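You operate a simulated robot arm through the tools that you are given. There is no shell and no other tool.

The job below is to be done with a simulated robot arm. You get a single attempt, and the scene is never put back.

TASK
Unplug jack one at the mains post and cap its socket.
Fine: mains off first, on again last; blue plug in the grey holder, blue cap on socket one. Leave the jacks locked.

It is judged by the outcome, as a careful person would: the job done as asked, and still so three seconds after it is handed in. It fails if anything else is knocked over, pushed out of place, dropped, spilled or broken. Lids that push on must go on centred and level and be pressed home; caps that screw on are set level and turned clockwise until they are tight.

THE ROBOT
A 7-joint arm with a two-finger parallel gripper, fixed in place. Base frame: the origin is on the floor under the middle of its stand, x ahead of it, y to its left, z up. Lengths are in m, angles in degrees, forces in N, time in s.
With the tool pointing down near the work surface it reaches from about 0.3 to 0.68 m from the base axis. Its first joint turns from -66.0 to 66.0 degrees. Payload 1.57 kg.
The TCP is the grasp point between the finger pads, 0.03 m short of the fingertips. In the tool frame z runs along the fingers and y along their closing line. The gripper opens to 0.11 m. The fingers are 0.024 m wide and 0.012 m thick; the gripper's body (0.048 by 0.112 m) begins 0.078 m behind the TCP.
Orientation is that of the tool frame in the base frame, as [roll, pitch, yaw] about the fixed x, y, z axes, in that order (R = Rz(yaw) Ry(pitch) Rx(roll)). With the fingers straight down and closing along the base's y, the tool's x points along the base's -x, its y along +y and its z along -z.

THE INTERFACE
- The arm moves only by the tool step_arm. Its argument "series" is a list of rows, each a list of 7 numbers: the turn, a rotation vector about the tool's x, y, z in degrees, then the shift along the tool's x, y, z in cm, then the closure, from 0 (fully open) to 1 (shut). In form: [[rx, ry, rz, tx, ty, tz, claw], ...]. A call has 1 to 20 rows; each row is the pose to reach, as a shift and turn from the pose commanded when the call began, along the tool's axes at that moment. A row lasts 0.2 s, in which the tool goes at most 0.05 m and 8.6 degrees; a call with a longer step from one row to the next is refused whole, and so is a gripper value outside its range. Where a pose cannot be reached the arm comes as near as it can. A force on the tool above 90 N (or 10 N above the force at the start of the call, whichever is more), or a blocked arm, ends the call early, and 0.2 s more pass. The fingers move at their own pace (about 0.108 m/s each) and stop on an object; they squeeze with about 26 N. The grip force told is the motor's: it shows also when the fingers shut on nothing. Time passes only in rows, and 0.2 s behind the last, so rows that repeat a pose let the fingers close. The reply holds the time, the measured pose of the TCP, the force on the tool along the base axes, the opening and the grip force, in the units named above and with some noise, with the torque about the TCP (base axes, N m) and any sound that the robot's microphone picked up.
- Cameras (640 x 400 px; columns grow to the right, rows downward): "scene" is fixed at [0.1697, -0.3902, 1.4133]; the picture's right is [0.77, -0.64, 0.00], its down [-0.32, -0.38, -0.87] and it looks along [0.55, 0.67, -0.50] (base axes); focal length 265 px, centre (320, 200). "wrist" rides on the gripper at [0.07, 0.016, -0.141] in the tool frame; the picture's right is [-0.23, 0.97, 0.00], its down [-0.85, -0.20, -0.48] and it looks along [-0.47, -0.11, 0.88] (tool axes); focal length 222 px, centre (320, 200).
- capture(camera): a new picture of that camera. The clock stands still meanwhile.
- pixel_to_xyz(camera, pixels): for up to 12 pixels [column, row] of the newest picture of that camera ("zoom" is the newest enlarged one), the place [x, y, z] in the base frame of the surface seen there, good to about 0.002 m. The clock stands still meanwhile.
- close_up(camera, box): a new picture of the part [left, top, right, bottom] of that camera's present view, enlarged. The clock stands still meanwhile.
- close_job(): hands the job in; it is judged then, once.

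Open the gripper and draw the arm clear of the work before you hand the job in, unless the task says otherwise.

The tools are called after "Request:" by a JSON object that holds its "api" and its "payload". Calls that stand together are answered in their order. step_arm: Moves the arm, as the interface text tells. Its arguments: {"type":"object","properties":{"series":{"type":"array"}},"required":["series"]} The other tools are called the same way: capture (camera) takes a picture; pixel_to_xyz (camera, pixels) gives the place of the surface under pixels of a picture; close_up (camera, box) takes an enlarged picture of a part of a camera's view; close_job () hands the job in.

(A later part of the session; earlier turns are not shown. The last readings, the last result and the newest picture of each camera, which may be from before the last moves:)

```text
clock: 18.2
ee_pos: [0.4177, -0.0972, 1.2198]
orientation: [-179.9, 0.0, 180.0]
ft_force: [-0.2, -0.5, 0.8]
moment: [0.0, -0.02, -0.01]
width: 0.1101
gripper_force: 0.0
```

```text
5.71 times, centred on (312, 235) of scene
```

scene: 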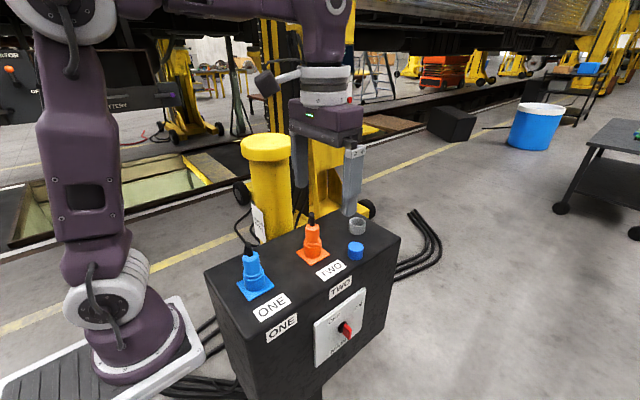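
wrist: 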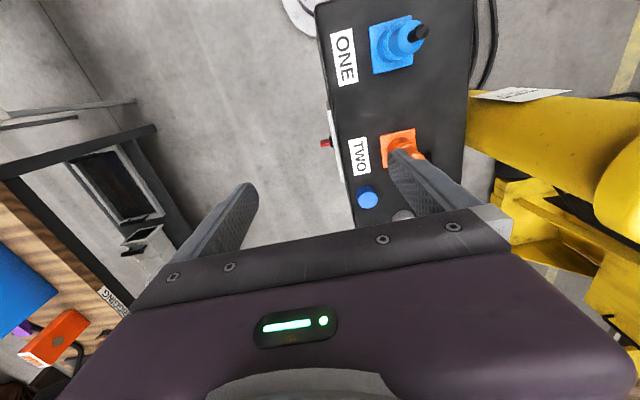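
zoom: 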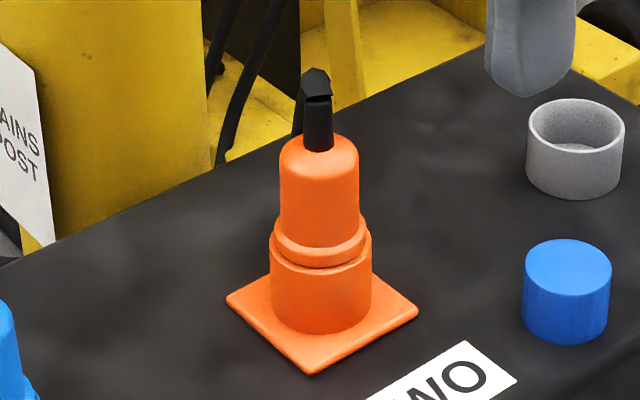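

A thin black cable seems to bend over each plug's top and hang down behind it. I'll measure the cable tops in the newest zoom and get a better view of the cables' side.

Request:
{"api": "pixel_to_xyz", "payload": {"camera": "zoom", "pixels": [[315, 72], [318, 85], [300, 105], [318, 130], [297, 130], [318, 175], [320, 240], [320, 265], [565, 250], [575, 105], [600, 120], [545, 130]]}}

Request:
{"api": "close_up", "payload": {"camera": "scene", "box": [237, 232, 272, 275]}}

Request:
{"api": "pixel_to_xyz", "payload": {"camera": "zoom", "pixels": [[250, 90], [240, 110], [220, 180], [225, 130], [215, 250], [212, 300], [235, 95], [270, 120], [265, 150]]}}

```text
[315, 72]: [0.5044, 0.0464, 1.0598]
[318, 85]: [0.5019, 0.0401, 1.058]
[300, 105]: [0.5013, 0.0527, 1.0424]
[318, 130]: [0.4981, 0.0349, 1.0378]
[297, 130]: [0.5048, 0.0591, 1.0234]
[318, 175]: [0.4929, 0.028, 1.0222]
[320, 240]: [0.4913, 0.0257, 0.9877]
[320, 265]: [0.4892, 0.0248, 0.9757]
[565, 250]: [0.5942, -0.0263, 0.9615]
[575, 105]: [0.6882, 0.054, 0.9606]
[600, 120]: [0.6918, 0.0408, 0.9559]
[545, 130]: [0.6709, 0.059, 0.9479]
```

```text
9.30 times, centred on (254, 254) of scene
```

zoom: 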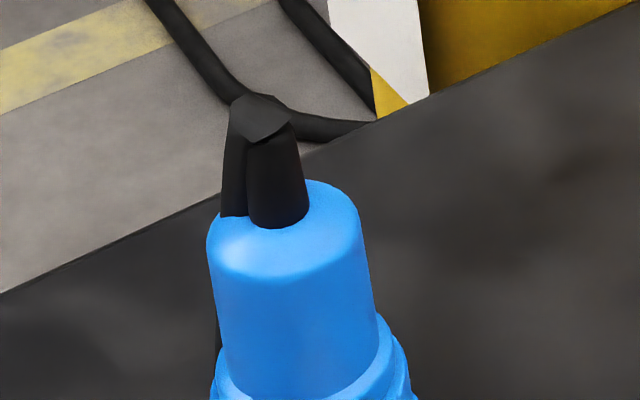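

```text
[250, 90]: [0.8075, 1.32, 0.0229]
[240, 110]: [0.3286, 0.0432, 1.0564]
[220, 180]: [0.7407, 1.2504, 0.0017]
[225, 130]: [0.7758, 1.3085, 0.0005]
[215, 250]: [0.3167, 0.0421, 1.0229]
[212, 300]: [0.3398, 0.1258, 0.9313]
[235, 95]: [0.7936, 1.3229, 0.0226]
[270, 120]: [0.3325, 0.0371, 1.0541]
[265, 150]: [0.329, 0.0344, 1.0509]
```

The cable bends at z≈1.06 and descends behind the plug. I sample the descending part in the same zoom.

Request:
{"api": "pixel_to_xyz", "payload": {"camera": "zoom", "pixels": [[234, 150], [232, 180], [230, 205], [240, 200], [217, 345], [217, 370], [217, 320], [250, 130], [265, 180], [300, 190], [340, 240], [285, 215]]}}

Request:
{"api": "close_up", "payload": {"camera": "scene", "box": [232, 255, 262, 300]}}

```text
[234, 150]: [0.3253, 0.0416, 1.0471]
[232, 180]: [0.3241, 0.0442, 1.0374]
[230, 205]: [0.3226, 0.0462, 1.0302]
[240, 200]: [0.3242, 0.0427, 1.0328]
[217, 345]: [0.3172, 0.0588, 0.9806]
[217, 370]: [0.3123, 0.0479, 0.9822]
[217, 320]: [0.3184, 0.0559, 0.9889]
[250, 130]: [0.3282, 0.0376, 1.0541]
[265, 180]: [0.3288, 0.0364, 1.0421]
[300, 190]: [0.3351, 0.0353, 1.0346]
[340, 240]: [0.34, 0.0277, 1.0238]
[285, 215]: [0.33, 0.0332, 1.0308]
```

```text
8.89 times, centred on (247, 278) of scene
```

zoom: 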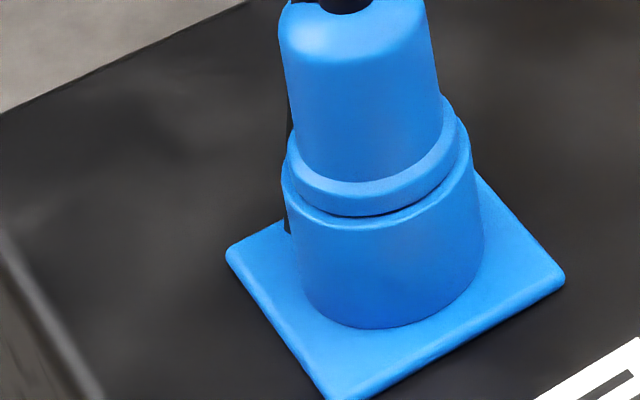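

The cable leans away from the plug at roughly azimuth 130° (behind, toward -x/+y). I'll bring the open gripper above plug one with the fingers closing along azimuth 40°, so they stay off the cable, and look again.

Request:
{"api": "step_arm", "payload": {"series": [[0, 0, 8.3, 1.41, 2.27, 0.3, 0], [0, 0, 16.7, 2.82, 4.54, 0.7, 0], [0, 0, 25, 4.23, 6.81, 1, 0], [0, 0, 33.3, 5.65, 9.08, 1.3, 0], [0, 0, 41.7, 7.06, 11.35, 1.7, 0], [0, 0, 50, 8.47, 13.62, 2, 0], [0, 0, 50, 8.47, 13.62, 2, 0]]}}

Request:
{"api": "capture", "payload": {"camera": "wrist"}}

Request:
{"api": "capture", "payload": {"camera": "scene"}}

```text
clock: 19.8
ee_pos: [0.3344, 0.0394, 1.2008]
orientation: [-179.9, 0.1, 130.0]
ft_force: [-1.0, 0.4, 0.1]
moment: [0.02, 0.02, -0.02]
width: 0.1098
gripper_force: 0.0
```

```text
taken
```

wrist: 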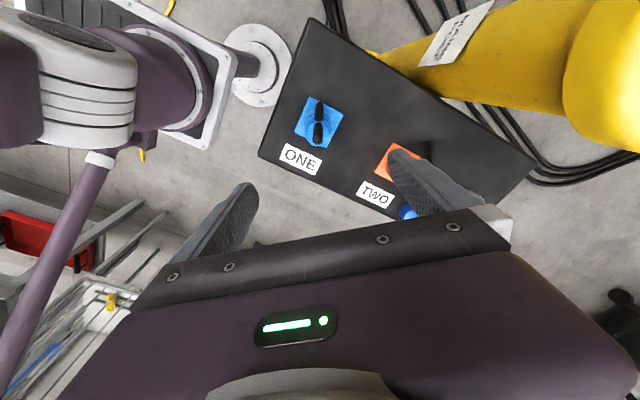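

```text
taken
```

scene: 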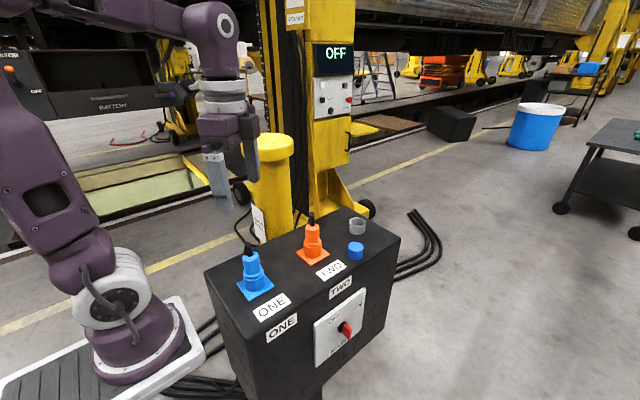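

The plug sits at about (318,125) in the wrist view with its cable folded to the camera's side. I zoom in, and measure the yellow post behind for clearance.

Request:
{"api": "close_up", "payload": {"camera": "wrist", "box": [280, 85, 360, 175]}}

Request:
{"api": "pixel_to_xyz", "payload": {"camera": "zoom", "pixels": [[320, 100], [310, 150], [322, 195], [320, 240], [290, 170], [355, 170], [260, 100], [420, 160], [215, 230], [340, 290]]}}

Request:
{"api": "pixel_to_xyz", "payload": {"camera": "scene", "pixels": [[267, 140], [267, 165], [290, 160], [268, 200], [292, 215], [258, 222], [345, 100], [320, 170], [350, 190]]}}

```text
4.44 times, centred on (320, 130) of wrist
```

zoom: 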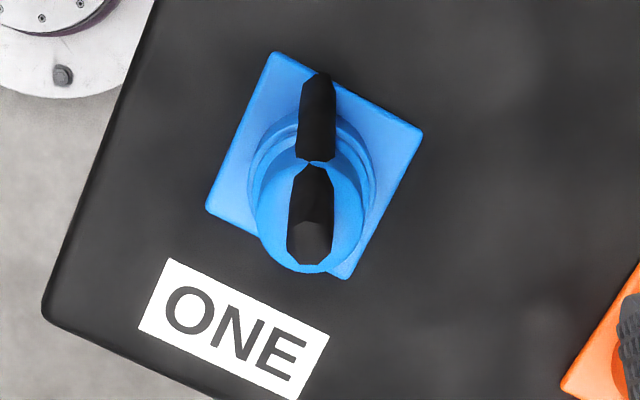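

```text
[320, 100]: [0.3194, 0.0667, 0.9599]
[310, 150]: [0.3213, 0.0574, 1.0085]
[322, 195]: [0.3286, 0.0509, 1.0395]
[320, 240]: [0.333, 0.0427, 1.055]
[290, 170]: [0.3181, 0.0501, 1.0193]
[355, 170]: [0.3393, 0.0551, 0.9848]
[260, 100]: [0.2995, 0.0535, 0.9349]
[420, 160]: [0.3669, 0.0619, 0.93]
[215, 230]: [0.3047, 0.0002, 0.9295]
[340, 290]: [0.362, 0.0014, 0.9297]
```

```text
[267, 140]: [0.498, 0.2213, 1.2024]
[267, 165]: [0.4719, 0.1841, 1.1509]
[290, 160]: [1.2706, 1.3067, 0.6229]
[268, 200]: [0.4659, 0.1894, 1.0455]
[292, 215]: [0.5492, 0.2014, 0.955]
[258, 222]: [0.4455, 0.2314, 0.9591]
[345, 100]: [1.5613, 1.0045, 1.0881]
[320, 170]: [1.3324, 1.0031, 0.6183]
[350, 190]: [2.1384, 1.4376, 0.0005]
```

The cable hangs free behind the plug and ends just above the flange. I measure the flange corners to centre the grasp.

Request:
{"api": "pixel_to_xyz", "payload": {"camera": "zoom", "pixels": [[273, 57], [417, 132], [345, 274], [211, 209], [305, 255], [258, 200], [362, 190], [300, 265], [345, 235], [262, 225], [360, 210]]}}

Request:
{"api": "pixel_to_xyz", "payload": {"camera": "scene", "pixels": [[237, 284], [254, 300], [273, 288], [244, 262], [254, 262], [263, 262], [254, 270], [254, 273], [245, 280], [265, 280]]}}

```text
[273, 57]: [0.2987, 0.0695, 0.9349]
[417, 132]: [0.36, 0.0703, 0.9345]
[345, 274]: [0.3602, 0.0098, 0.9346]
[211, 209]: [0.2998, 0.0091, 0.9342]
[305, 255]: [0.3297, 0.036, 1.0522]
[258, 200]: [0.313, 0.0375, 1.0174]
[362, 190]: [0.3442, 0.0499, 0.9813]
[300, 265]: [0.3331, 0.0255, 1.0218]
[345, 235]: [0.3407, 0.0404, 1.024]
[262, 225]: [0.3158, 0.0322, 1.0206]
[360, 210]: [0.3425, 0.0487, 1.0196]
```

```text
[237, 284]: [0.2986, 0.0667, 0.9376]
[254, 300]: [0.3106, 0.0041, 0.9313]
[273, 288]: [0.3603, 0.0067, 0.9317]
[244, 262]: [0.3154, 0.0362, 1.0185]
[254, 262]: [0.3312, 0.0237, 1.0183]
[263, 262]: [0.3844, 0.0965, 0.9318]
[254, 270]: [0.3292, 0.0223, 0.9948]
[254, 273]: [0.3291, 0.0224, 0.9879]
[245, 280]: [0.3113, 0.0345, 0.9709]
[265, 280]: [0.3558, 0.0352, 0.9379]
```

The flange centre comes out at about (0.330, 0.040). I measure heights of ring and socket rim along the plug's front so the fingertips stay above the ring.

Request:
{"api": "close_up", "payload": {"camera": "scene", "box": [232, 255, 276, 300]}}

Request:
{"api": "pixel_to_xyz", "payload": {"camera": "zoom", "pixels": [[320, 60], [320, 120], [325, 150], [325, 165], [325, 175], [325, 185], [325, 195], [325, 205], [325, 215], [325, 225], [325, 260], [325, 300]]}}

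```text
8.89 times, centred on (254, 278) of scene
```

zoom: 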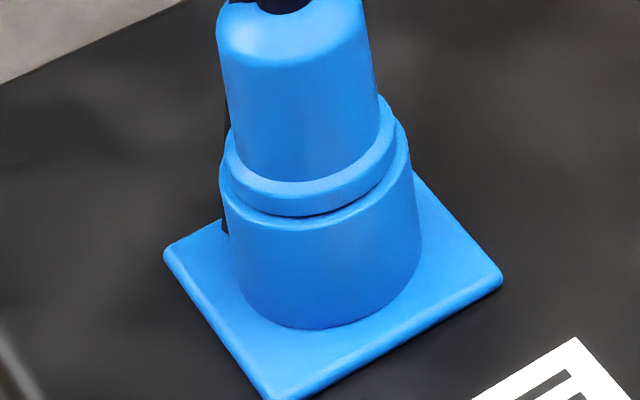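

```text
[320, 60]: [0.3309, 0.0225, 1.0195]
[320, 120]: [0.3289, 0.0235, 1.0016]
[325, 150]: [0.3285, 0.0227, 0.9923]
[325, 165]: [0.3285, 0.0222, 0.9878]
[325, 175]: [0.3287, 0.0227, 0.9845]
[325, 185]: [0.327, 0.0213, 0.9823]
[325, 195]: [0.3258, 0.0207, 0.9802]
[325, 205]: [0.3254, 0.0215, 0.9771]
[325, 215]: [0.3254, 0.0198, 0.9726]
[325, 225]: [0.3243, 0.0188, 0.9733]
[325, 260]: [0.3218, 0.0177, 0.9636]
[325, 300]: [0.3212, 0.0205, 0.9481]
```

Body spans z 0.984–1.03 at about 37 mm across, with the ring and socket rim below z 0.982; the axis is about (0.330, 0.040). I descend with open fingers to TCP z≈1.018 and check before closing.

Request:
{"api": "step_arm", "payload": {"series": [[0, 0, 0, 0.37, -0.3, 3, 0], [0, 0, 0, 0.37, -0.3, 7, 0], [0, 0, 0, 0.37, -0.3, 11, 0], [0, 0, 0, 0.37, -0.3, 15, 0], [0, 0, 0, 0.37, -0.3, 18.28, 0], [0, 0, 0, 0.37, -0.3, 18.28, 0]]}}

Request:
{"api": "capture", "payload": {"camera": "wrist"}}

Request:
{"api": "close_up", "payload": {"camera": "scene", "box": [200, 200, 320, 310]}}

```text
clock: 21.2
ee_pos: [0.3312, 0.0392, 1.0162]
orientation: [-179.9, 0.0, 129.9]
ft_force: [-0.9, -0.3, -0.6]
moment: [0.0, 0.0, 0.0]
width: 0.11
gripper_force: 0.0
```

```text
taken
```

wrist: 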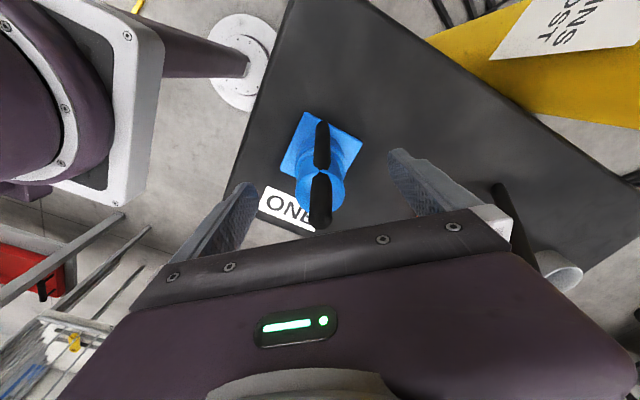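

```text
3.64 times, centred on (260, 255) of scene
```

zoom: 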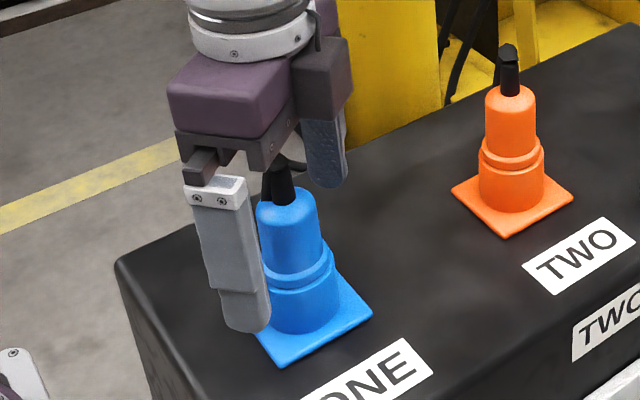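

The fingers straddle the plug body and keep off the cable. Now I close on the body.

Request:
{"api": "step_arm", "payload": {"series": [[0, 0, 0, 0, 0, 0, 0.5], [0, 0, 0, 0, 0, 0, 1], [0, 0, 0, 0, 0, 0, 1], [0, 0, 0, 0, 0, 0, 1]]}}

Request:
{"api": "close_up", "payload": {"camera": "wrist", "box": [230, 80, 430, 240]}}

Request:
{"api": "close_up", "payload": {"camera": "scene", "box": [220, 200, 300, 310]}}

```text
clock: 22.2
ee_pos: [0.3306, 0.0388, 1.0176]
orientation: [-179.8, 0.1, 130.0]
ft_force: [-0.3, 0.0, 1.0]
moment: [0.02, -0.02, -0.01]
width: 0.0345
gripper_force: 25.6
```

```text
2.50 times, centred on (330, 160) of wrist
```

zoom: 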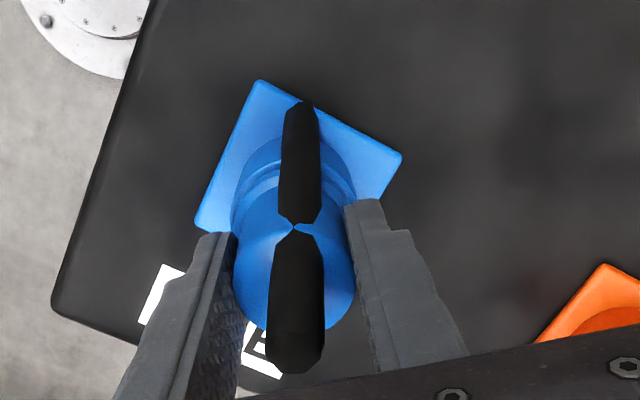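

```text
3.64 times, centred on (260, 255) of scene
```

zoom: 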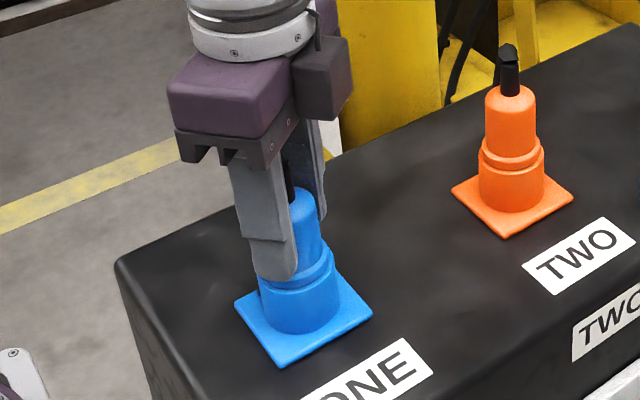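

Gripped at 34.5 mm with 25.6 N. I pull straight up in small steps and watch the force.

Request:
{"api": "step_arm", "payload": {"series": [[0, 0, 0, 0, 0, -0.2, 1], [0, 0, 0, 0, 0, -0.4, 1], [0, 0, 0, 0, 0, -0.7, 1], [0, 0, 0, 0, 0, -1.0, 1], [0, 0, 0, 0, 0, -1.0, 1]]}}

Request:
{"api": "close_up", "payload": {"camera": "scene", "box": [220, 200, 300, 310]}}

```text
clock: 23.4
ee_pos: [0.3294, 0.0386, 1.0264]
orientation: [-179.8, 0.1, 130.0]
ft_force: [-0.2, 0.5, -1.3]
moment: [0.01, -0.02, -0.01]
width: 0.0343
gripper_force: 25.7
```

```text
3.64 times, centred on (260, 255) of scene
```

zoom: 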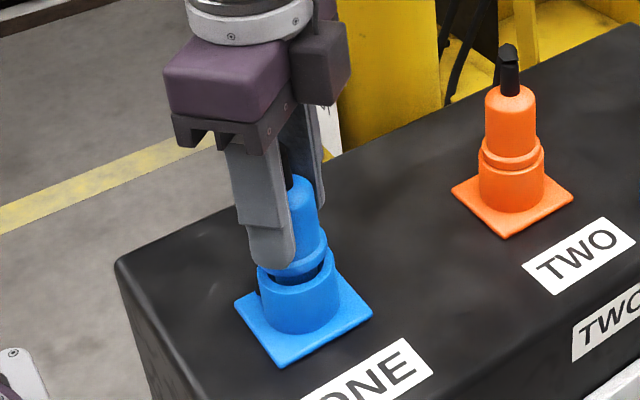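

The plug is coming out of the socket with almost no force (−1 N, its own weight). I lift it clear up to z≈1.2.

Request:
{"api": "step_arm", "payload": {"series": [[0, 0, 0, 0, 0, -1.0, 1], [0, 0, 0, 0, 0, -2.0, 1], [0, 0, 0, 0, 0, -3.5, 1], [0, 0, 0, 0, 0, -5.5, 1], [0, 0, 0, 0, 0, -8, 1], [0, 0, 0, 0, 0, -11, 1], [0, 0, 0, 0, 0, -14, 1], [0, 0, 0, 0, 0, -17.3, 1], [0, 0, 0, 0, 0, -17.3, 1]]}}

Request:
{"api": "capture", "payload": {"camera": "scene"}}

Request:
{"api": "close_up", "payload": {"camera": "scene", "box": [215, 160, 300, 310]}}

Request:
{"api": "capture", "payload": {"camera": "wrist"}}

```text
clock: 25.4
ee_pos: [0.3314, 0.039, 1.1987]
orientation: [-179.9, 0.1, 129.9]
ft_force: [-0.4, -0.2, -1.5]
moment: [0.01, 0.02, 0.0]
width: 0.0343
gripper_force: 26.3
```

```text
taken
```

scene: 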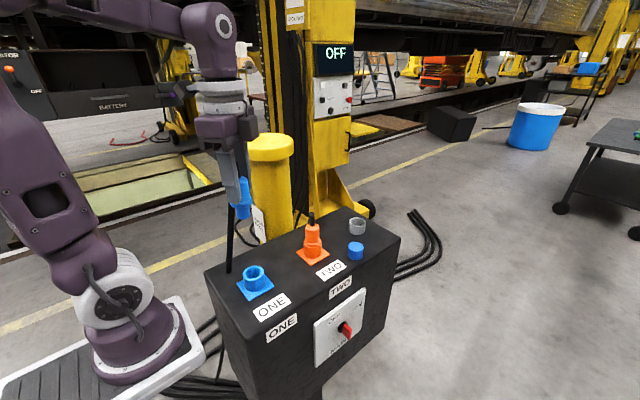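

```text
2.67 times, centred on (258, 235) of scene
```

zoom: 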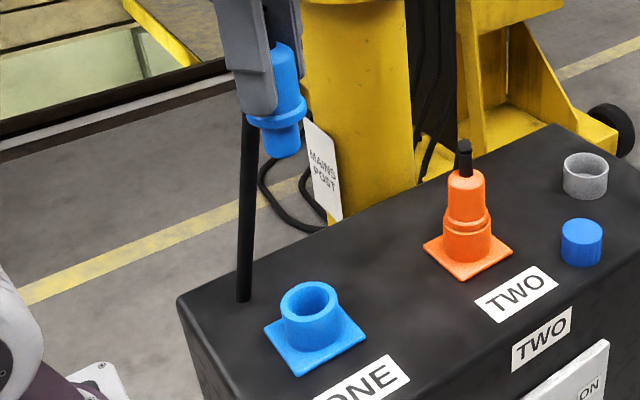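

```text
taken
```

wrist: 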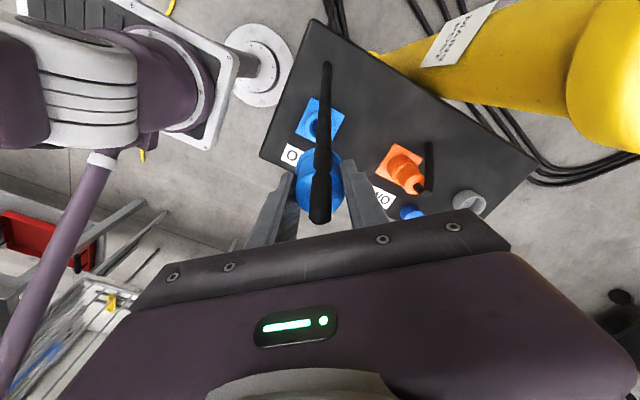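

The plug is out, with the ring about 42 mm and a narrower nose below; its cable runs straight to a point on the post behind socket one. I measure the cable's anchor, the socket opening and the plug nose before carrying it over.

Request:
{"api": "close_up", "payload": {"camera": "scene", "box": [225, 170, 285, 310]}}

Request:
{"api": "close_up", "payload": {"camera": "scene", "box": [235, 258, 278, 302]}}

Request:
{"api": "pixel_to_xyz", "payload": {"camera": "zoom", "pixels": [[310, 90], [310, 130], [300, 110], [250, 100], [375, 100], [305, 60], [305, 150], [310, 200], [265, 105], [345, 105]]}}

Request:
{"api": "pixel_to_xyz", "payload": {"camera": "scene", "pixels": [[229, 270], [230, 250], [231, 225], [240, 215], [244, 200], [242, 208], [236, 211], [248, 211], [242, 218], [237, 218], [247, 217]]}}

```text
2.86 times, centred on (255, 240) of scene
```

zoom: 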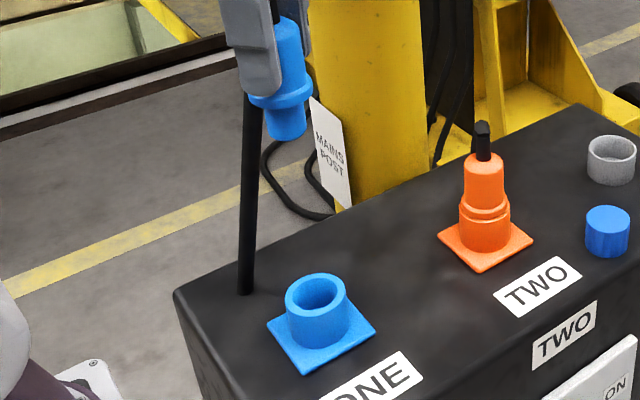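

```text
9.09 times, centred on (256, 280) of scene
```

zoom: 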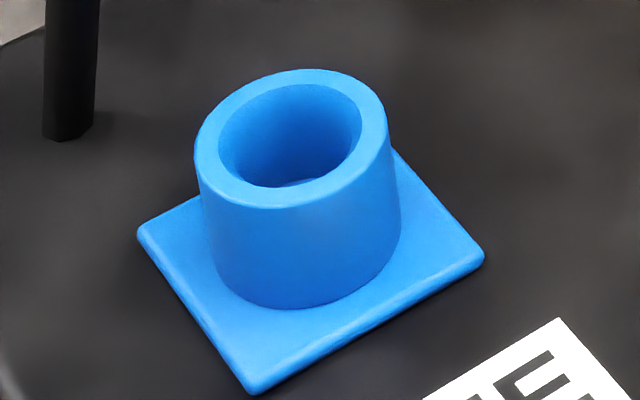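

```text
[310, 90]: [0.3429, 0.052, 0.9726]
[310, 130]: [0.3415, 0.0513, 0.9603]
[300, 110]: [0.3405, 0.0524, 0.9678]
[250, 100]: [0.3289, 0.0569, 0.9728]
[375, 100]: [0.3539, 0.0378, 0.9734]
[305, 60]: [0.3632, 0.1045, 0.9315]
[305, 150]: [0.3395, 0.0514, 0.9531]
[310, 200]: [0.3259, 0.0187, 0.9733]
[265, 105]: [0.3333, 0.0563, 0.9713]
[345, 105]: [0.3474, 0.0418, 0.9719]
```

```text
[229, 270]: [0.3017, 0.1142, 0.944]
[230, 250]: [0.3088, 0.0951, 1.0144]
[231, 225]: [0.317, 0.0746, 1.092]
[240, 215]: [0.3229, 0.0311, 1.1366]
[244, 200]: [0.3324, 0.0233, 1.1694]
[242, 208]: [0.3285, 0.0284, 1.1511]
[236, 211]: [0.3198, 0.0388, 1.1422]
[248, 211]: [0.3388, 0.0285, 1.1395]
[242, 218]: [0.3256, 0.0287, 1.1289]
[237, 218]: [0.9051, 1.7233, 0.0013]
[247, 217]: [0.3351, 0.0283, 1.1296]
```

The socket is a cup: rim z≈0.973, bore about 35 mm; the plug has a 30 mm nose below its ring. I measure the grey holder and the cap carefully before bringing the plug over.

Request:
{"api": "close_up", "payload": {"camera": "scene", "box": [338, 208, 378, 264]}}

Request:
{"api": "pixel_to_xyz", "payload": {"camera": "zoom", "pixels": [[265, 105], [310, 84], [360, 105], [360, 125], [310, 145], [268, 125], [275, 120], [350, 115], [315, 118], [310, 130], [290, 125], [310, 95]]}}

```text
7.14 times, centred on (358, 236) of scene
```

zoom: 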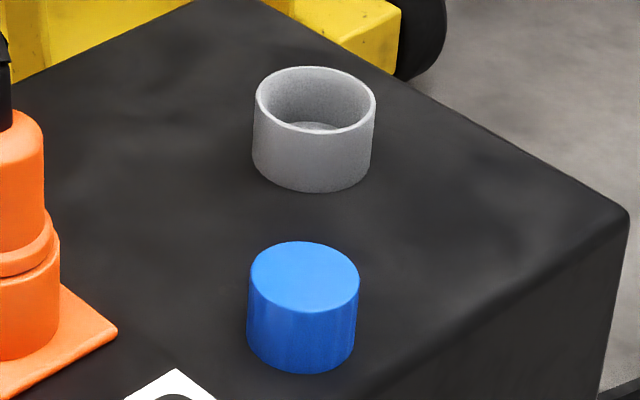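

```text
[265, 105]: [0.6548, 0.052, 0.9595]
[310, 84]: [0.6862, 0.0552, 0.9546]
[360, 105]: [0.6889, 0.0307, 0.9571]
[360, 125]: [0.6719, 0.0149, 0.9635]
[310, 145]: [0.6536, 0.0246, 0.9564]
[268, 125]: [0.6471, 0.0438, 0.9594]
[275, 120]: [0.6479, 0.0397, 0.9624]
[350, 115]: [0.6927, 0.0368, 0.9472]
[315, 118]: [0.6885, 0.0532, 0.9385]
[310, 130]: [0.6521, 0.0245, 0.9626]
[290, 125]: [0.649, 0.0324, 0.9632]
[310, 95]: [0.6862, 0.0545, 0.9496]
```

The holder's centre is about (0.670, 0.040), bore about 45 mm, rim z≈0.9625. I zoom in on the held plug to get ring and nose sizes and heights.

Request:
{"api": "close_up", "payload": {"camera": "scene", "box": [222, 170, 262, 230]}}

Request:
{"api": "pixel_to_xyz", "payload": {"camera": "zoom", "pixels": [[340, 100], [335, 130], [330, 150], [328, 160], [325, 168], [322, 176], [320, 190], [318, 205], [316, 220], [314, 230], [275, 175], [290, 185]]}}

```text
6.67 times, centred on (242, 200) of scene
```

zoom: 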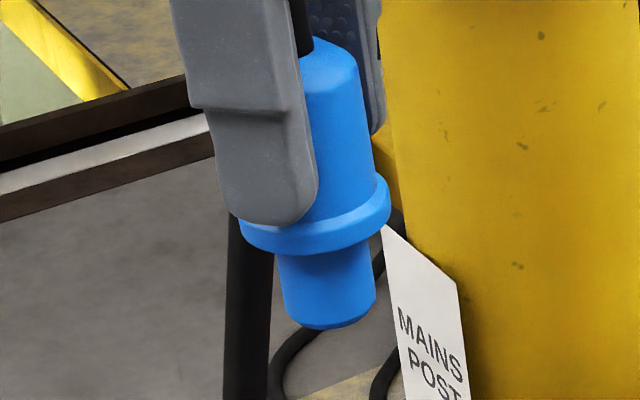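

```text
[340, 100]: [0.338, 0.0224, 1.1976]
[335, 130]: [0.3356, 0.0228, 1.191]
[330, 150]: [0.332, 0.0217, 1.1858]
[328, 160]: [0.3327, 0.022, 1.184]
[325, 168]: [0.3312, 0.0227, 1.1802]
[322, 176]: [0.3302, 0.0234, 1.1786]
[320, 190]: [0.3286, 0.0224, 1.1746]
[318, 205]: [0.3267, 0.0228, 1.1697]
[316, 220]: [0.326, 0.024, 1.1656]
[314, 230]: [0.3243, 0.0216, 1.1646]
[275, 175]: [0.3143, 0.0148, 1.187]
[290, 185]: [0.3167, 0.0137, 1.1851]
```

The ring is about 42 mm and the nose about 28 mm across. I sample the ring underside and nose tip heights.

Request:
{"api": "pixel_to_xyz", "payload": {"camera": "zoom", "pixels": [[315, 235], [315, 240], [315, 245], [315, 250], [320, 260], [325, 270], [325, 285], [325, 300], [325, 310], [325, 318], [325, 322], [325, 326]]}}

```text
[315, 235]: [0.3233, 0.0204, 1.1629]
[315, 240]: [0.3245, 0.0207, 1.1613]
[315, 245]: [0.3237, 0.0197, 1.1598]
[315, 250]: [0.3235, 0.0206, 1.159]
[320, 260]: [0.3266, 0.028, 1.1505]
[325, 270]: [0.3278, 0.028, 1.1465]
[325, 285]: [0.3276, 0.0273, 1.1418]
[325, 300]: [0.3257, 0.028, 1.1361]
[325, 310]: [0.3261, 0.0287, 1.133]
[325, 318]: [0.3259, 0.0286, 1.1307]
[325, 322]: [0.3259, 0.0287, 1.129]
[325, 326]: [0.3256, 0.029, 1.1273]
```

Ring underside is 43 mm and nose tip 72 mm below the TCP. I carry the plug at z≈1.16 over toward the holder, turning the tool back so the fingers close along y, perpendicular to the trailing cable.

Request:
{"api": "step_arm", "payload": {"series": [[0, 0, -7, -2.4, 2.6, 0.5, 1], [0, 0, -14, -4.8, 5.3, 1.1, 1], [0, 0, -21, -7.2, 7.9, 1.7, 1], [0, 0, -28, -9.5, 10.6, 2.2, 1], [0, 0, -36, -11.9, 13.2, 2.8, 1], [0, 0, -43, -14.3, 15.9, 3.3, 1], [0, 0, -50, -16.7, 18.5, 3.9, 1], [0, 0, -50, -16.7, 18.5, 3.9, 1]]}}

Request:
{"api": "capture", "payload": {"camera": "scene"}}

Request:
{"api": "capture", "payload": {"camera": "wrist"}}

```text
clock: 27.2
ee_pos: [0.5795, 0.0306, 1.1594]
orientation: [-179.9, -0.1, -179.9]
ft_force: [0.8, 0.2, -0.2]
moment: [-0.01, -0.01, 0.02]
width: 0.0
gripper_force: 21.4
```

```text
taken
```

scene: 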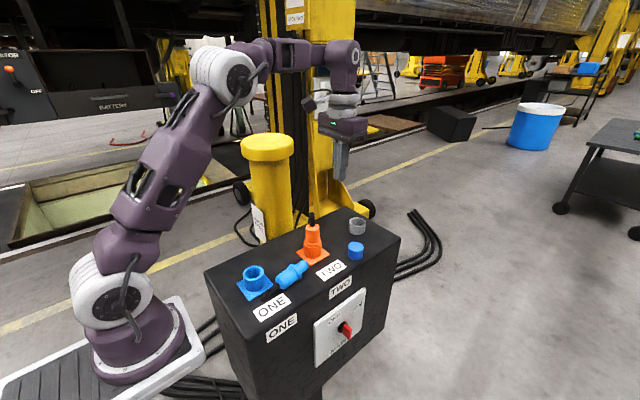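

```text
taken
```

wrist: 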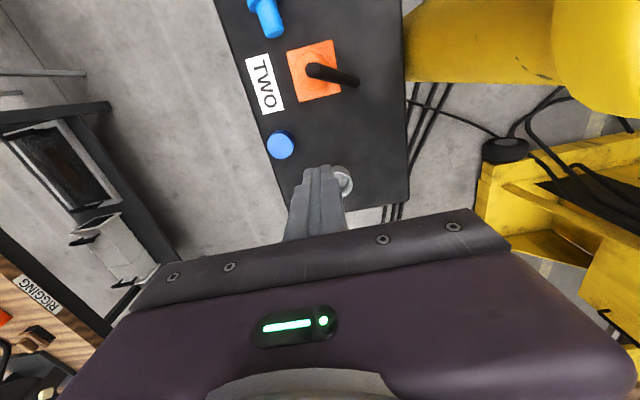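

The gripper reads width 0: the plug slipped out on the way and now lies on the post top at about (291,275) in the scene view, between socket one and plug two. I look closely at the plug and its cable before doing anything else.

Request:
{"api": "close_up", "payload": {"camera": "scene", "box": [225, 205, 345, 315]}}

Request:
{"api": "close_up", "payload": {"camera": "scene", "box": [268, 245, 318, 300]}}

Request:
{"api": "close_up", "payload": {"camera": "wrist", "box": [210, 0, 410, 130]}}

```text
3.64 times, centred on (285, 260) of scene
```

zoom: 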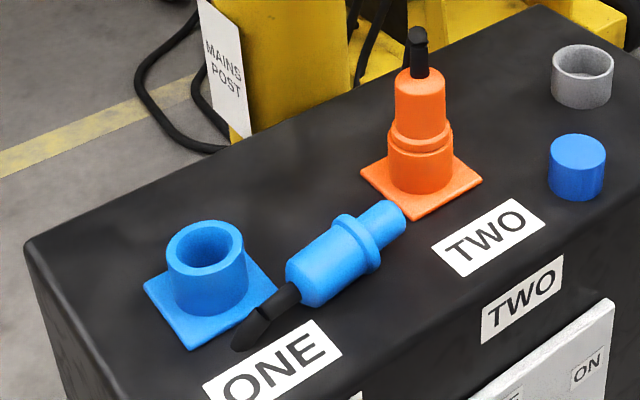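

```text
7.27 times, centred on (293, 272) of scene
```

zoom: 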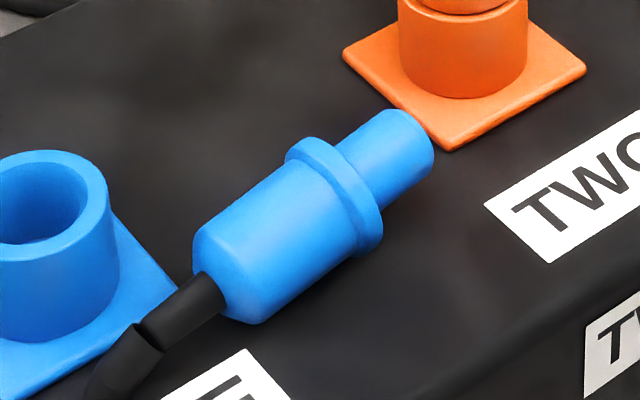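

```text
3.08 times, centred on (310, 65) of wrist
```

zoom: 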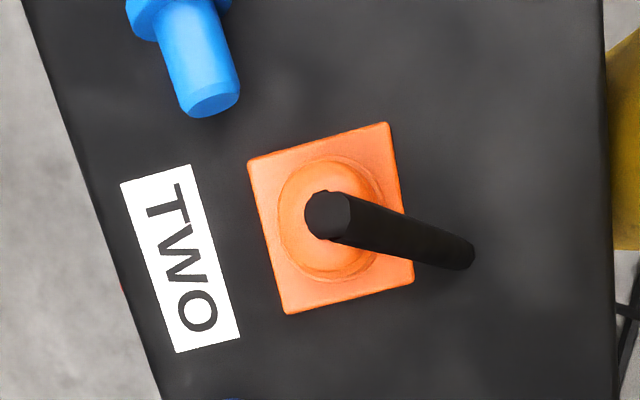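

The plug lies on its side between socket one and plug two, nose toward +x, resting on the post top; nothing else has moved. I go back above it with the fingers open to see its exact pose.

Request:
{"api": "step_arm", "payload": {"series": [[0, 0, 0, 4, 0, -1, 1], [0, 0, 0, 8, 0, -2, 1], [0, 0, 0, 12, 0, -3, 0.7], [0, 0, 0, 16, 0, -4, 0.4], [0, 0, 0, 20, 0, -4, 0.4], [0, 0, 0, 24, 0, -4, 0.4], [0, 0, 0, 24, 0, -4, 0.4]]}}

Request:
{"api": "capture", "payload": {"camera": "wrist"}}

Request:
{"api": "close_up", "payload": {"camera": "wrist", "box": [240, 20, 400, 160]}}

Request:
{"api": "capture", "payload": {"camera": "scene"}}

```text
clock: 28.8
ee_pos: [0.3383, 0.0312, 1.1989]
orientation: [-179.9, 0.0, -179.9]
ft_force: [0.3, -0.2, 0.2]
moment: [0.0, -0.01, 0.0]
width: 0.0659
gripper_force: 0.1
```

```text
taken
```

wrist: 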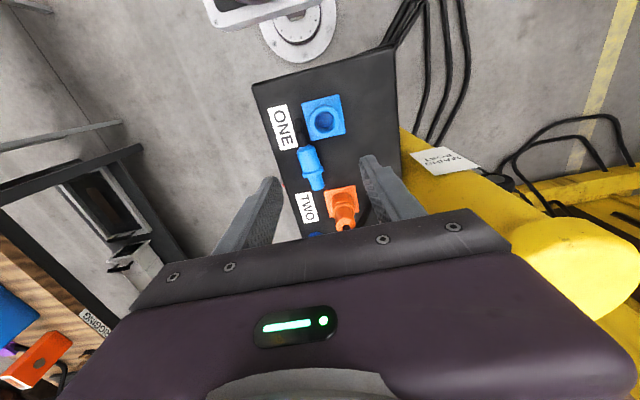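

```text
2.86 times, centred on (320, 90) of wrist
```

zoom: 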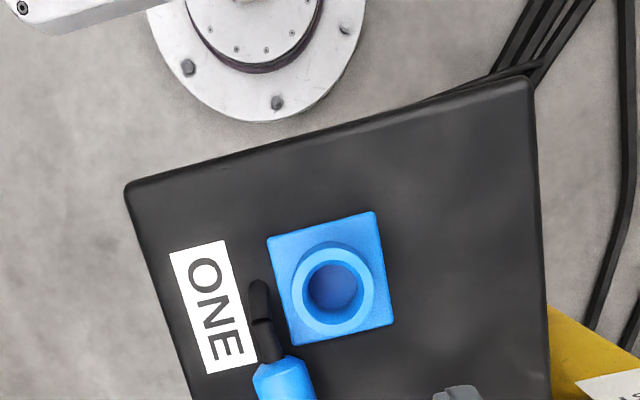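

```text
taken
```

scene: 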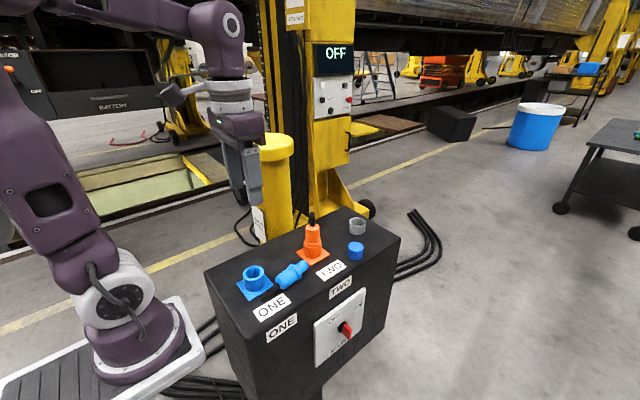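

I zoom on the lying plug (about (312,170) in the wrist view) and measure points along it.

Request:
{"api": "close_up", "payload": {"camera": "wrist", "box": [270, 110, 370, 210]}}

Request:
{"api": "pixel_to_xyz", "payload": {"camera": "wrist", "pixels": [[303, 147], [306, 155], [310, 165], [315, 173], [314, 178], [317, 183], [319, 188], [301, 138], [298, 128], [300, 158], [318, 158], [307, 172]]}}

Request:
{"api": "close_up", "payload": {"camera": "scene", "box": [262, 250, 317, 295]}}

Request:
{"api": "pixel_to_xyz", "payload": {"camera": "scene", "pixels": [[280, 281], [284, 278], [290, 274], [296, 270], [299, 269], [304, 265], [307, 263], [282, 285], [286, 270], [300, 274], [276, 285], [271, 289]]}}

```text
4.00 times, centred on (320, 160) of wrist
```

zoom: 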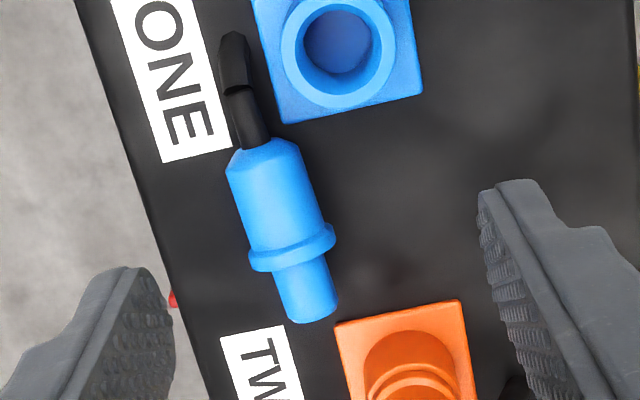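

```text
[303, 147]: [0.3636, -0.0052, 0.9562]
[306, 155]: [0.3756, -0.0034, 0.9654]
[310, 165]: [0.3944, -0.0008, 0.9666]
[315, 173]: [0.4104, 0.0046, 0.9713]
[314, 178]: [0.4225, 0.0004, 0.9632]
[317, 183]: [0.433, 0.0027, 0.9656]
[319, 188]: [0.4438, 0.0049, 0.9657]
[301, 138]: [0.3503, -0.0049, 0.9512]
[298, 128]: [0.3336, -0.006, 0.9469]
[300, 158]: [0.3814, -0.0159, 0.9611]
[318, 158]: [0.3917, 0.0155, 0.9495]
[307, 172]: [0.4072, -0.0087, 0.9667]
```

```text
8.89 times, centred on (290, 272) of scene
```

zoom: 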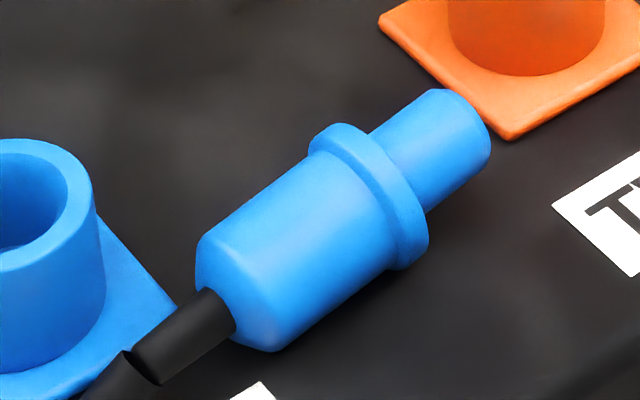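

```text
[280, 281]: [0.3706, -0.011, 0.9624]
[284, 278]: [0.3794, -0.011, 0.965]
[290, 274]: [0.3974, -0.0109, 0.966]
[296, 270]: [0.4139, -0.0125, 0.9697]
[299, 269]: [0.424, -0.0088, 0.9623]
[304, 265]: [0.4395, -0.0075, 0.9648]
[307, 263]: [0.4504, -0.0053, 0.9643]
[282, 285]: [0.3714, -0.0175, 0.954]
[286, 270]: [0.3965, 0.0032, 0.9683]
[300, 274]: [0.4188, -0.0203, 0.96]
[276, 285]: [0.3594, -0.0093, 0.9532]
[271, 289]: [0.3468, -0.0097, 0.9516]
```

The plug's axis lies at about y=-0.006 near x=0.40, z≈0.951, pointing 3–4° off +x, with its body from x≈0.37 to 0.415. I'll line the open fingers up across the middle of the body and hover above it first.

Request:
{"api": "step_arm", "payload": {"series": [[0, 0, -1, -1.4, -0.9, 3, 0.4], [0, 0, -2, -2.8, -1.8, 6, 0.4], [0, 0, -3.5, -4.2, -2.8, 9, 0.4], [0, 0, -3.5, -5.6, -3.67, 13, 0.4], [0, 0, -3.5, -5.6, -3.67, 16, 0.4], [0, 0, -3.5, -5.6, -3.67, 16, 0.4]]}}

Request:
{"api": "capture", "payload": {"camera": "wrist"}}

Request:
{"api": "close_up", "payload": {"camera": "scene", "box": [225, 200, 345, 310]}}

```text
clock: 30.2
ee_pos: [0.3952, -0.0061, 1.0394]
orientation: [-179.9, 0.1, -176.5]
ft_force: [-0.3, 0.1, -0.1]
moment: [0.01, 0.02, -0.02]
width: 0.0659
gripper_force: 0.0
```

```text
taken
```

wrist: 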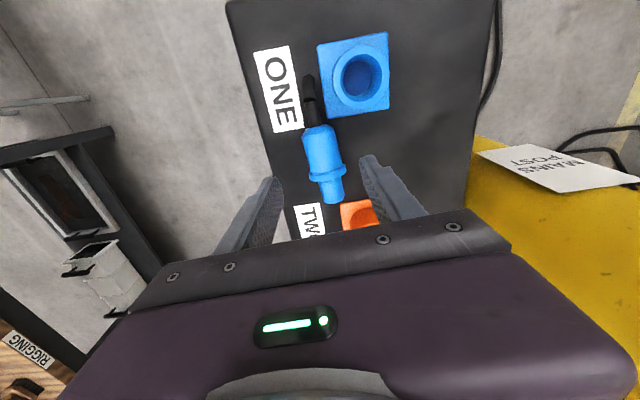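

```text
3.64 times, centred on (285, 255) of scene
```

zoom: 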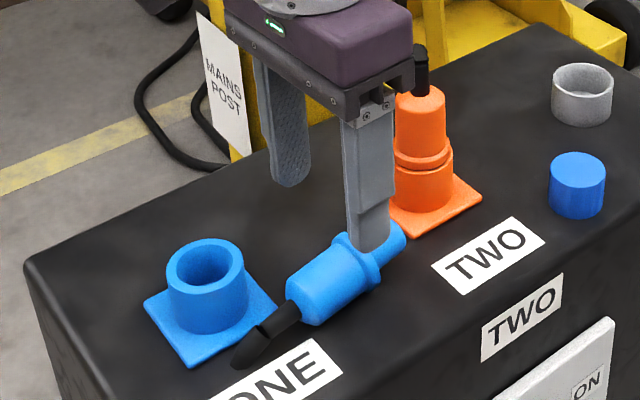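

The fingers straddle the body. From this nearer view I recheck the plug's position before descending.

Request:
{"api": "close_up", "payload": {"camera": "wrist", "box": [270, 60, 390, 220]}}

Request:
{"api": "pixel_to_xyz", "payload": {"camera": "wrist", "pixels": [[306, 150], [315, 148], [322, 147], [330, 146], [336, 144], [312, 172], [320, 171], [330, 169], [340, 167], [323, 190], [330, 190], [337, 188]]}}

```text
2.50 times, centred on (330, 140) of wrist
```

zoom: 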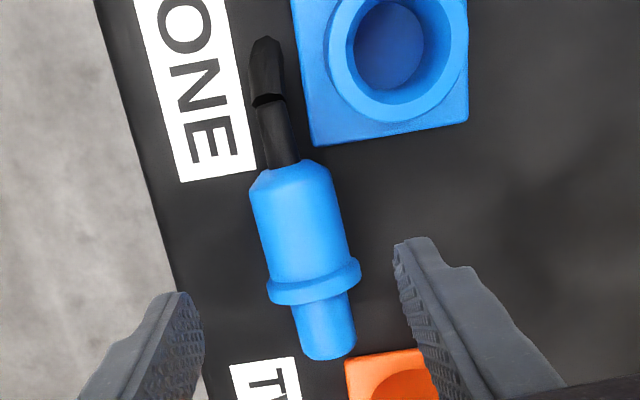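

```text
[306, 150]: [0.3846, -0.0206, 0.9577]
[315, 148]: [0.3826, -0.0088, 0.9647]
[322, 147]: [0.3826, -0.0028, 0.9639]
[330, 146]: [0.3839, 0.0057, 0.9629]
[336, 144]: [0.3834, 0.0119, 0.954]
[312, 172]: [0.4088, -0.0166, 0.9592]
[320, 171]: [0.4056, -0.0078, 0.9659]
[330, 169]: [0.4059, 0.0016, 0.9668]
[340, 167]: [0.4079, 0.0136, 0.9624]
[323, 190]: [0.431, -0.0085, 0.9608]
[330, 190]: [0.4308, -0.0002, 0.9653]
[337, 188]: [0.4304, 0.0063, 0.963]
```

The refined axis is y≈-0.003 at x=0.394, about 5° off +x, body 34.5 mm across. I adjust slightly and go down so the fingertips end just above the post surface, then close.

Request:
{"api": "step_arm", "payload": {"series": [[0, 0, -2, 0.1, 0.25, 1.5, 0.4], [0, 0, -2, 0.1, 0.25, 3.5, 0.4], [0, 0, -2, 0.1, 0.25, 5.5, 0.4], [0, 0, -2, 0.1, 0.25, 7.0, 0.4], [0, 0, -2, 0.1, 0.25, 7.4, 0.4], [0, 0, -2, 0.1, 0.25, 7.4, 0.4], [0, 0, -2, 0.1, 0.25, 7.4, 0.6], [0, 0, -2, 0.1, 0.25, 7.4, 0.8], [0, 0, -2, 0.1, 0.25, 7.4, 1], [0, 0, -2, 0.1, 0.25, 7.4, 1], [0, 0, -2, 0.1, 0.25, 7.4, 1]]}}

Request:
{"api": "close_up", "payload": {"camera": "wrist", "box": [250, 60, 410, 220]}}

Request:
{"api": "close_up", "payload": {"camera": "scene", "box": [225, 200, 345, 310]}}

```text
clock: 32.6
ee_pos: [0.3949, -0.0043, 0.9664]
orientation: [-180.0, 0.0, -174.4]
ft_force: [-0.1, 0.6, -0.3]
moment: [-0.03, 0.0, -0.03]
width: 0.0345
gripper_force: 26.0
```

```text
2.50 times, centred on (330, 140) of wrist
```

zoom: 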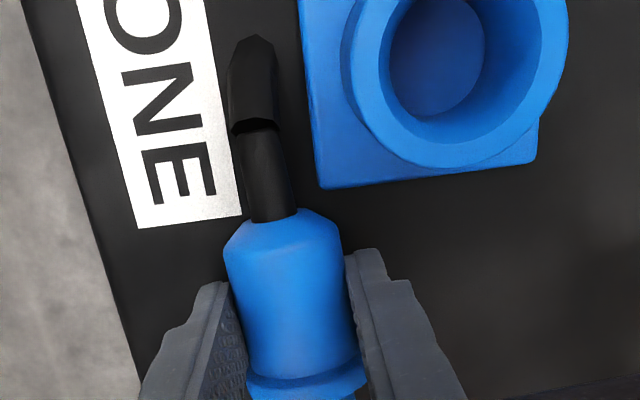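

```text
3.64 times, centred on (285, 255) of scene
```

zoom: 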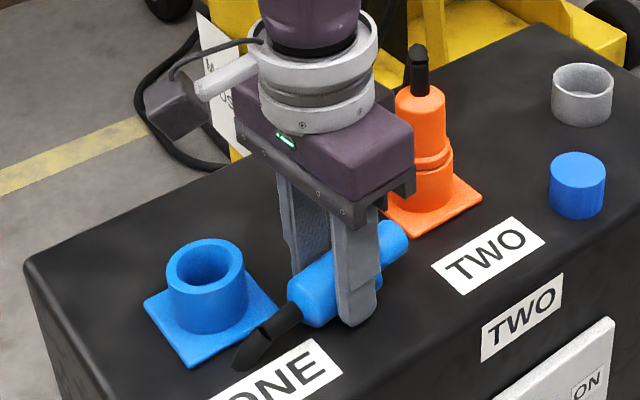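

Gripped again at 34.5 mm with 26 N. I lift gently and check that it holds.

Request:
{"api": "step_arm", "payload": {"series": [[0, 0, 0, 0, 0, -0.4, 1], [0, 0, 0, 0, 0, -1.0, 1], [0, 0, 0, 0, 0, -2.0, 1], [0, 0, 0, 0, 0, -3.2, 1], [0, 0, 0, 0, 0, -4.5, 1], [0, 0, 0, 0, 0, -5.8, 1], [0, 0, 0, 0, 0, -7.0, 1], [0, 0, 0, 0, 0, -8.0, 1], [0, 0, 0, 0, 0, -8.6, 1], [0, 0, 0, 0, 0, -9.0, 1], [0, 0, 0, 0, 0, -9.0, 1]]}}

Request:
{"api": "close_up", "payload": {"camera": "wrist", "box": [220, 20, 420, 220]}}

Request:
{"api": "close_up", "payload": {"camera": "scene", "box": [225, 180, 345, 310]}}

```text
clock: 35.0
ee_pos: [0.3946, -0.0044, 1.0555]
orientation: [-179.9, 0.0, -174.4]
ft_force: [0.0, 0.5, -1.2]
moment: [0.01, 0.01, 0.04]
width: 0.0341
gripper_force: 25.7
```

```text
2.00 times, centred on (320, 120) of wrist
```

zoom: 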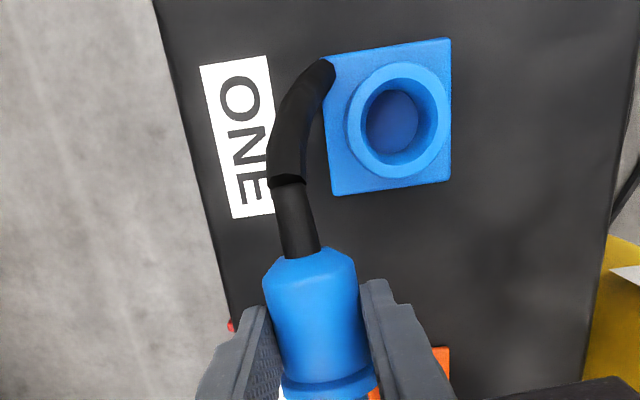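

```text
3.08 times, centred on (285, 245) of scene
```

zoom: 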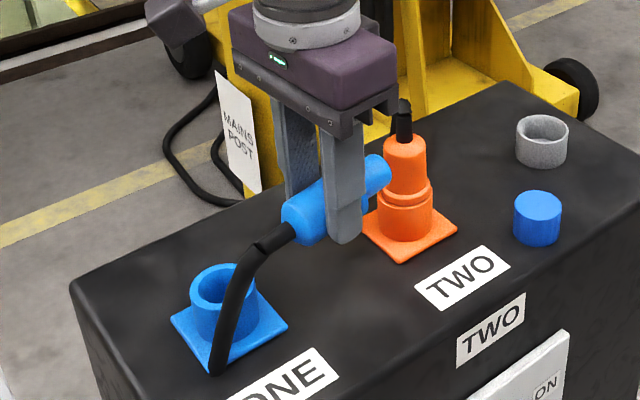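

It holds well (34.1 mm, 25.7 N, −1.2 N weight). I now move forward and up, away from plug two, while slowly turning the tool about the vertical, checking the grip half way.

Request:
{"api": "step_arm", "payload": {"series": [[0, 0, 3, -0.2, -0.5, -0.5, 1], [0, 0, 8, -0.6, -1.4, -1.2, 1], [0, 0, 14, -1.1, -2.6, -2.1, 1], [0, 0, 20, -1.6, -4, -3, 1], [0, 0, 26, -2.2, -5.4, -4, 1], [0, 0, 32, -2.8, -6.8, -5, 1], [0, 0, 38, -3.4, -8.2, -5.8, 1], [0, 0, 44, -4, -9.5, -6.6, 1], [0, 0, 50, -4.5, -10.6, -7.1, 1], [0, 0, 56, -4.8, -11.3, -7.4, 1], [0, 0, 60, -4.9, -11.53, -7.5, 1], [0, 0, 60, -4.9, -11.53, -7.5, 1]]}}

Request:
{"api": "capture", "payload": {"camera": "wrist"}}

Request:
{"api": "capture", "payload": {"camera": "scene"}}

```text
clock: 37.6
ee_pos: [0.4529, -0.1136, 1.1319]
orientation: [180.0, 0.1, 125.3]
ft_force: [0.7, 0.8, -1.7]
moment: [0.02, -0.01, 0.0]
width: 0.0343
gripper_force: 25.9
```

```text
taken
```

wrist: 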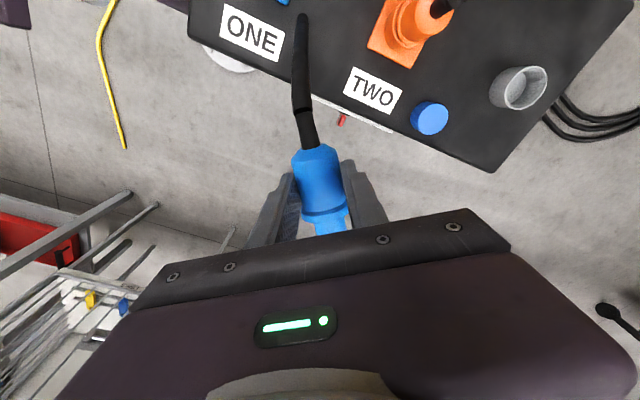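

```text
taken
```

scene: 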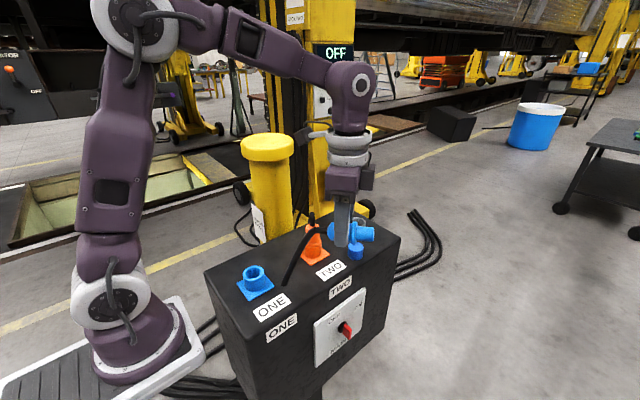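

Still held (34.3 mm, 25.9 N). I continue the turn about the vertical by another 65°.

Request:
{"api": "step_arm", "payload": {"series": [[0, 0, 4, 0, 0, 0, 1], [0, 0, 10, 0, 0, 0, 1], [0, 0, 16, 0, 0, 0, 1], [0, 0, 22, 0, 0, 0, 1], [0, 0, 28, 0, 0, 0, 1], [0, 0, 34, 0, 0, 0, 1], [0, 0, 40, 0, 0, 0, 1], [0, 0, 46, 0, 0, 0, 1], [0, 0, 52, 0, 0, 0, 1], [0, 0, 58, 0, 0, 0, 1], [0, 0, 63, 0, 0, 0, 1], [0, 0, 65, 0, 0, 0, 1], [0, 0, 65, 0, 0, 0, 1]]}}

Request:
{"api": "capture", "payload": {"camera": "wrist"}}

Request:
{"api": "capture", "payload": {"camera": "scene"}}

```text
clock: 40.4
ee_pos: [0.4532, -0.1138, 1.1311]
orientation: [180.0, 0.1, 60.4]
ft_force: [-0.6, -0.2, -2.1]
moment: [0.01, -0.03, 0.02]
width: 0.0343
gripper_force: 26.1
```

```text
taken
```

wrist: 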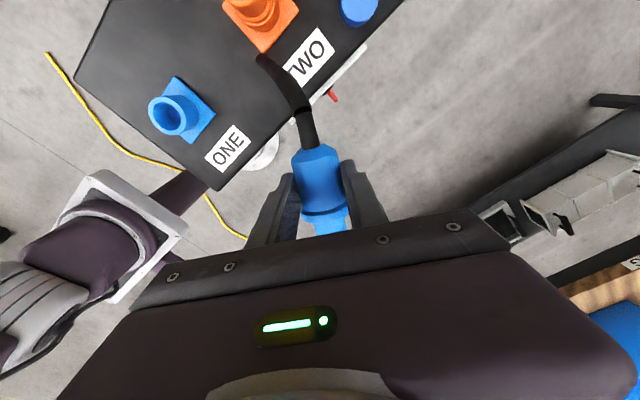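

```text
taken
```

scene: 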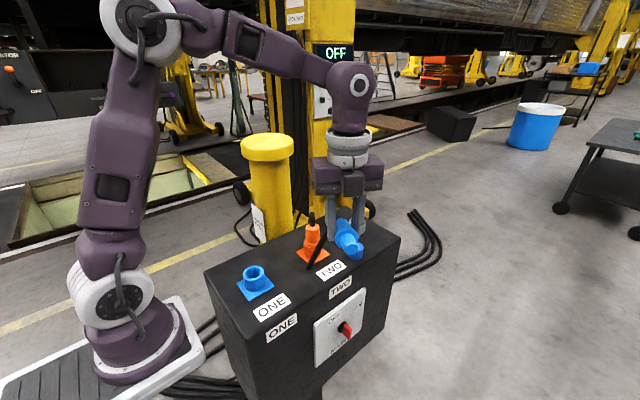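

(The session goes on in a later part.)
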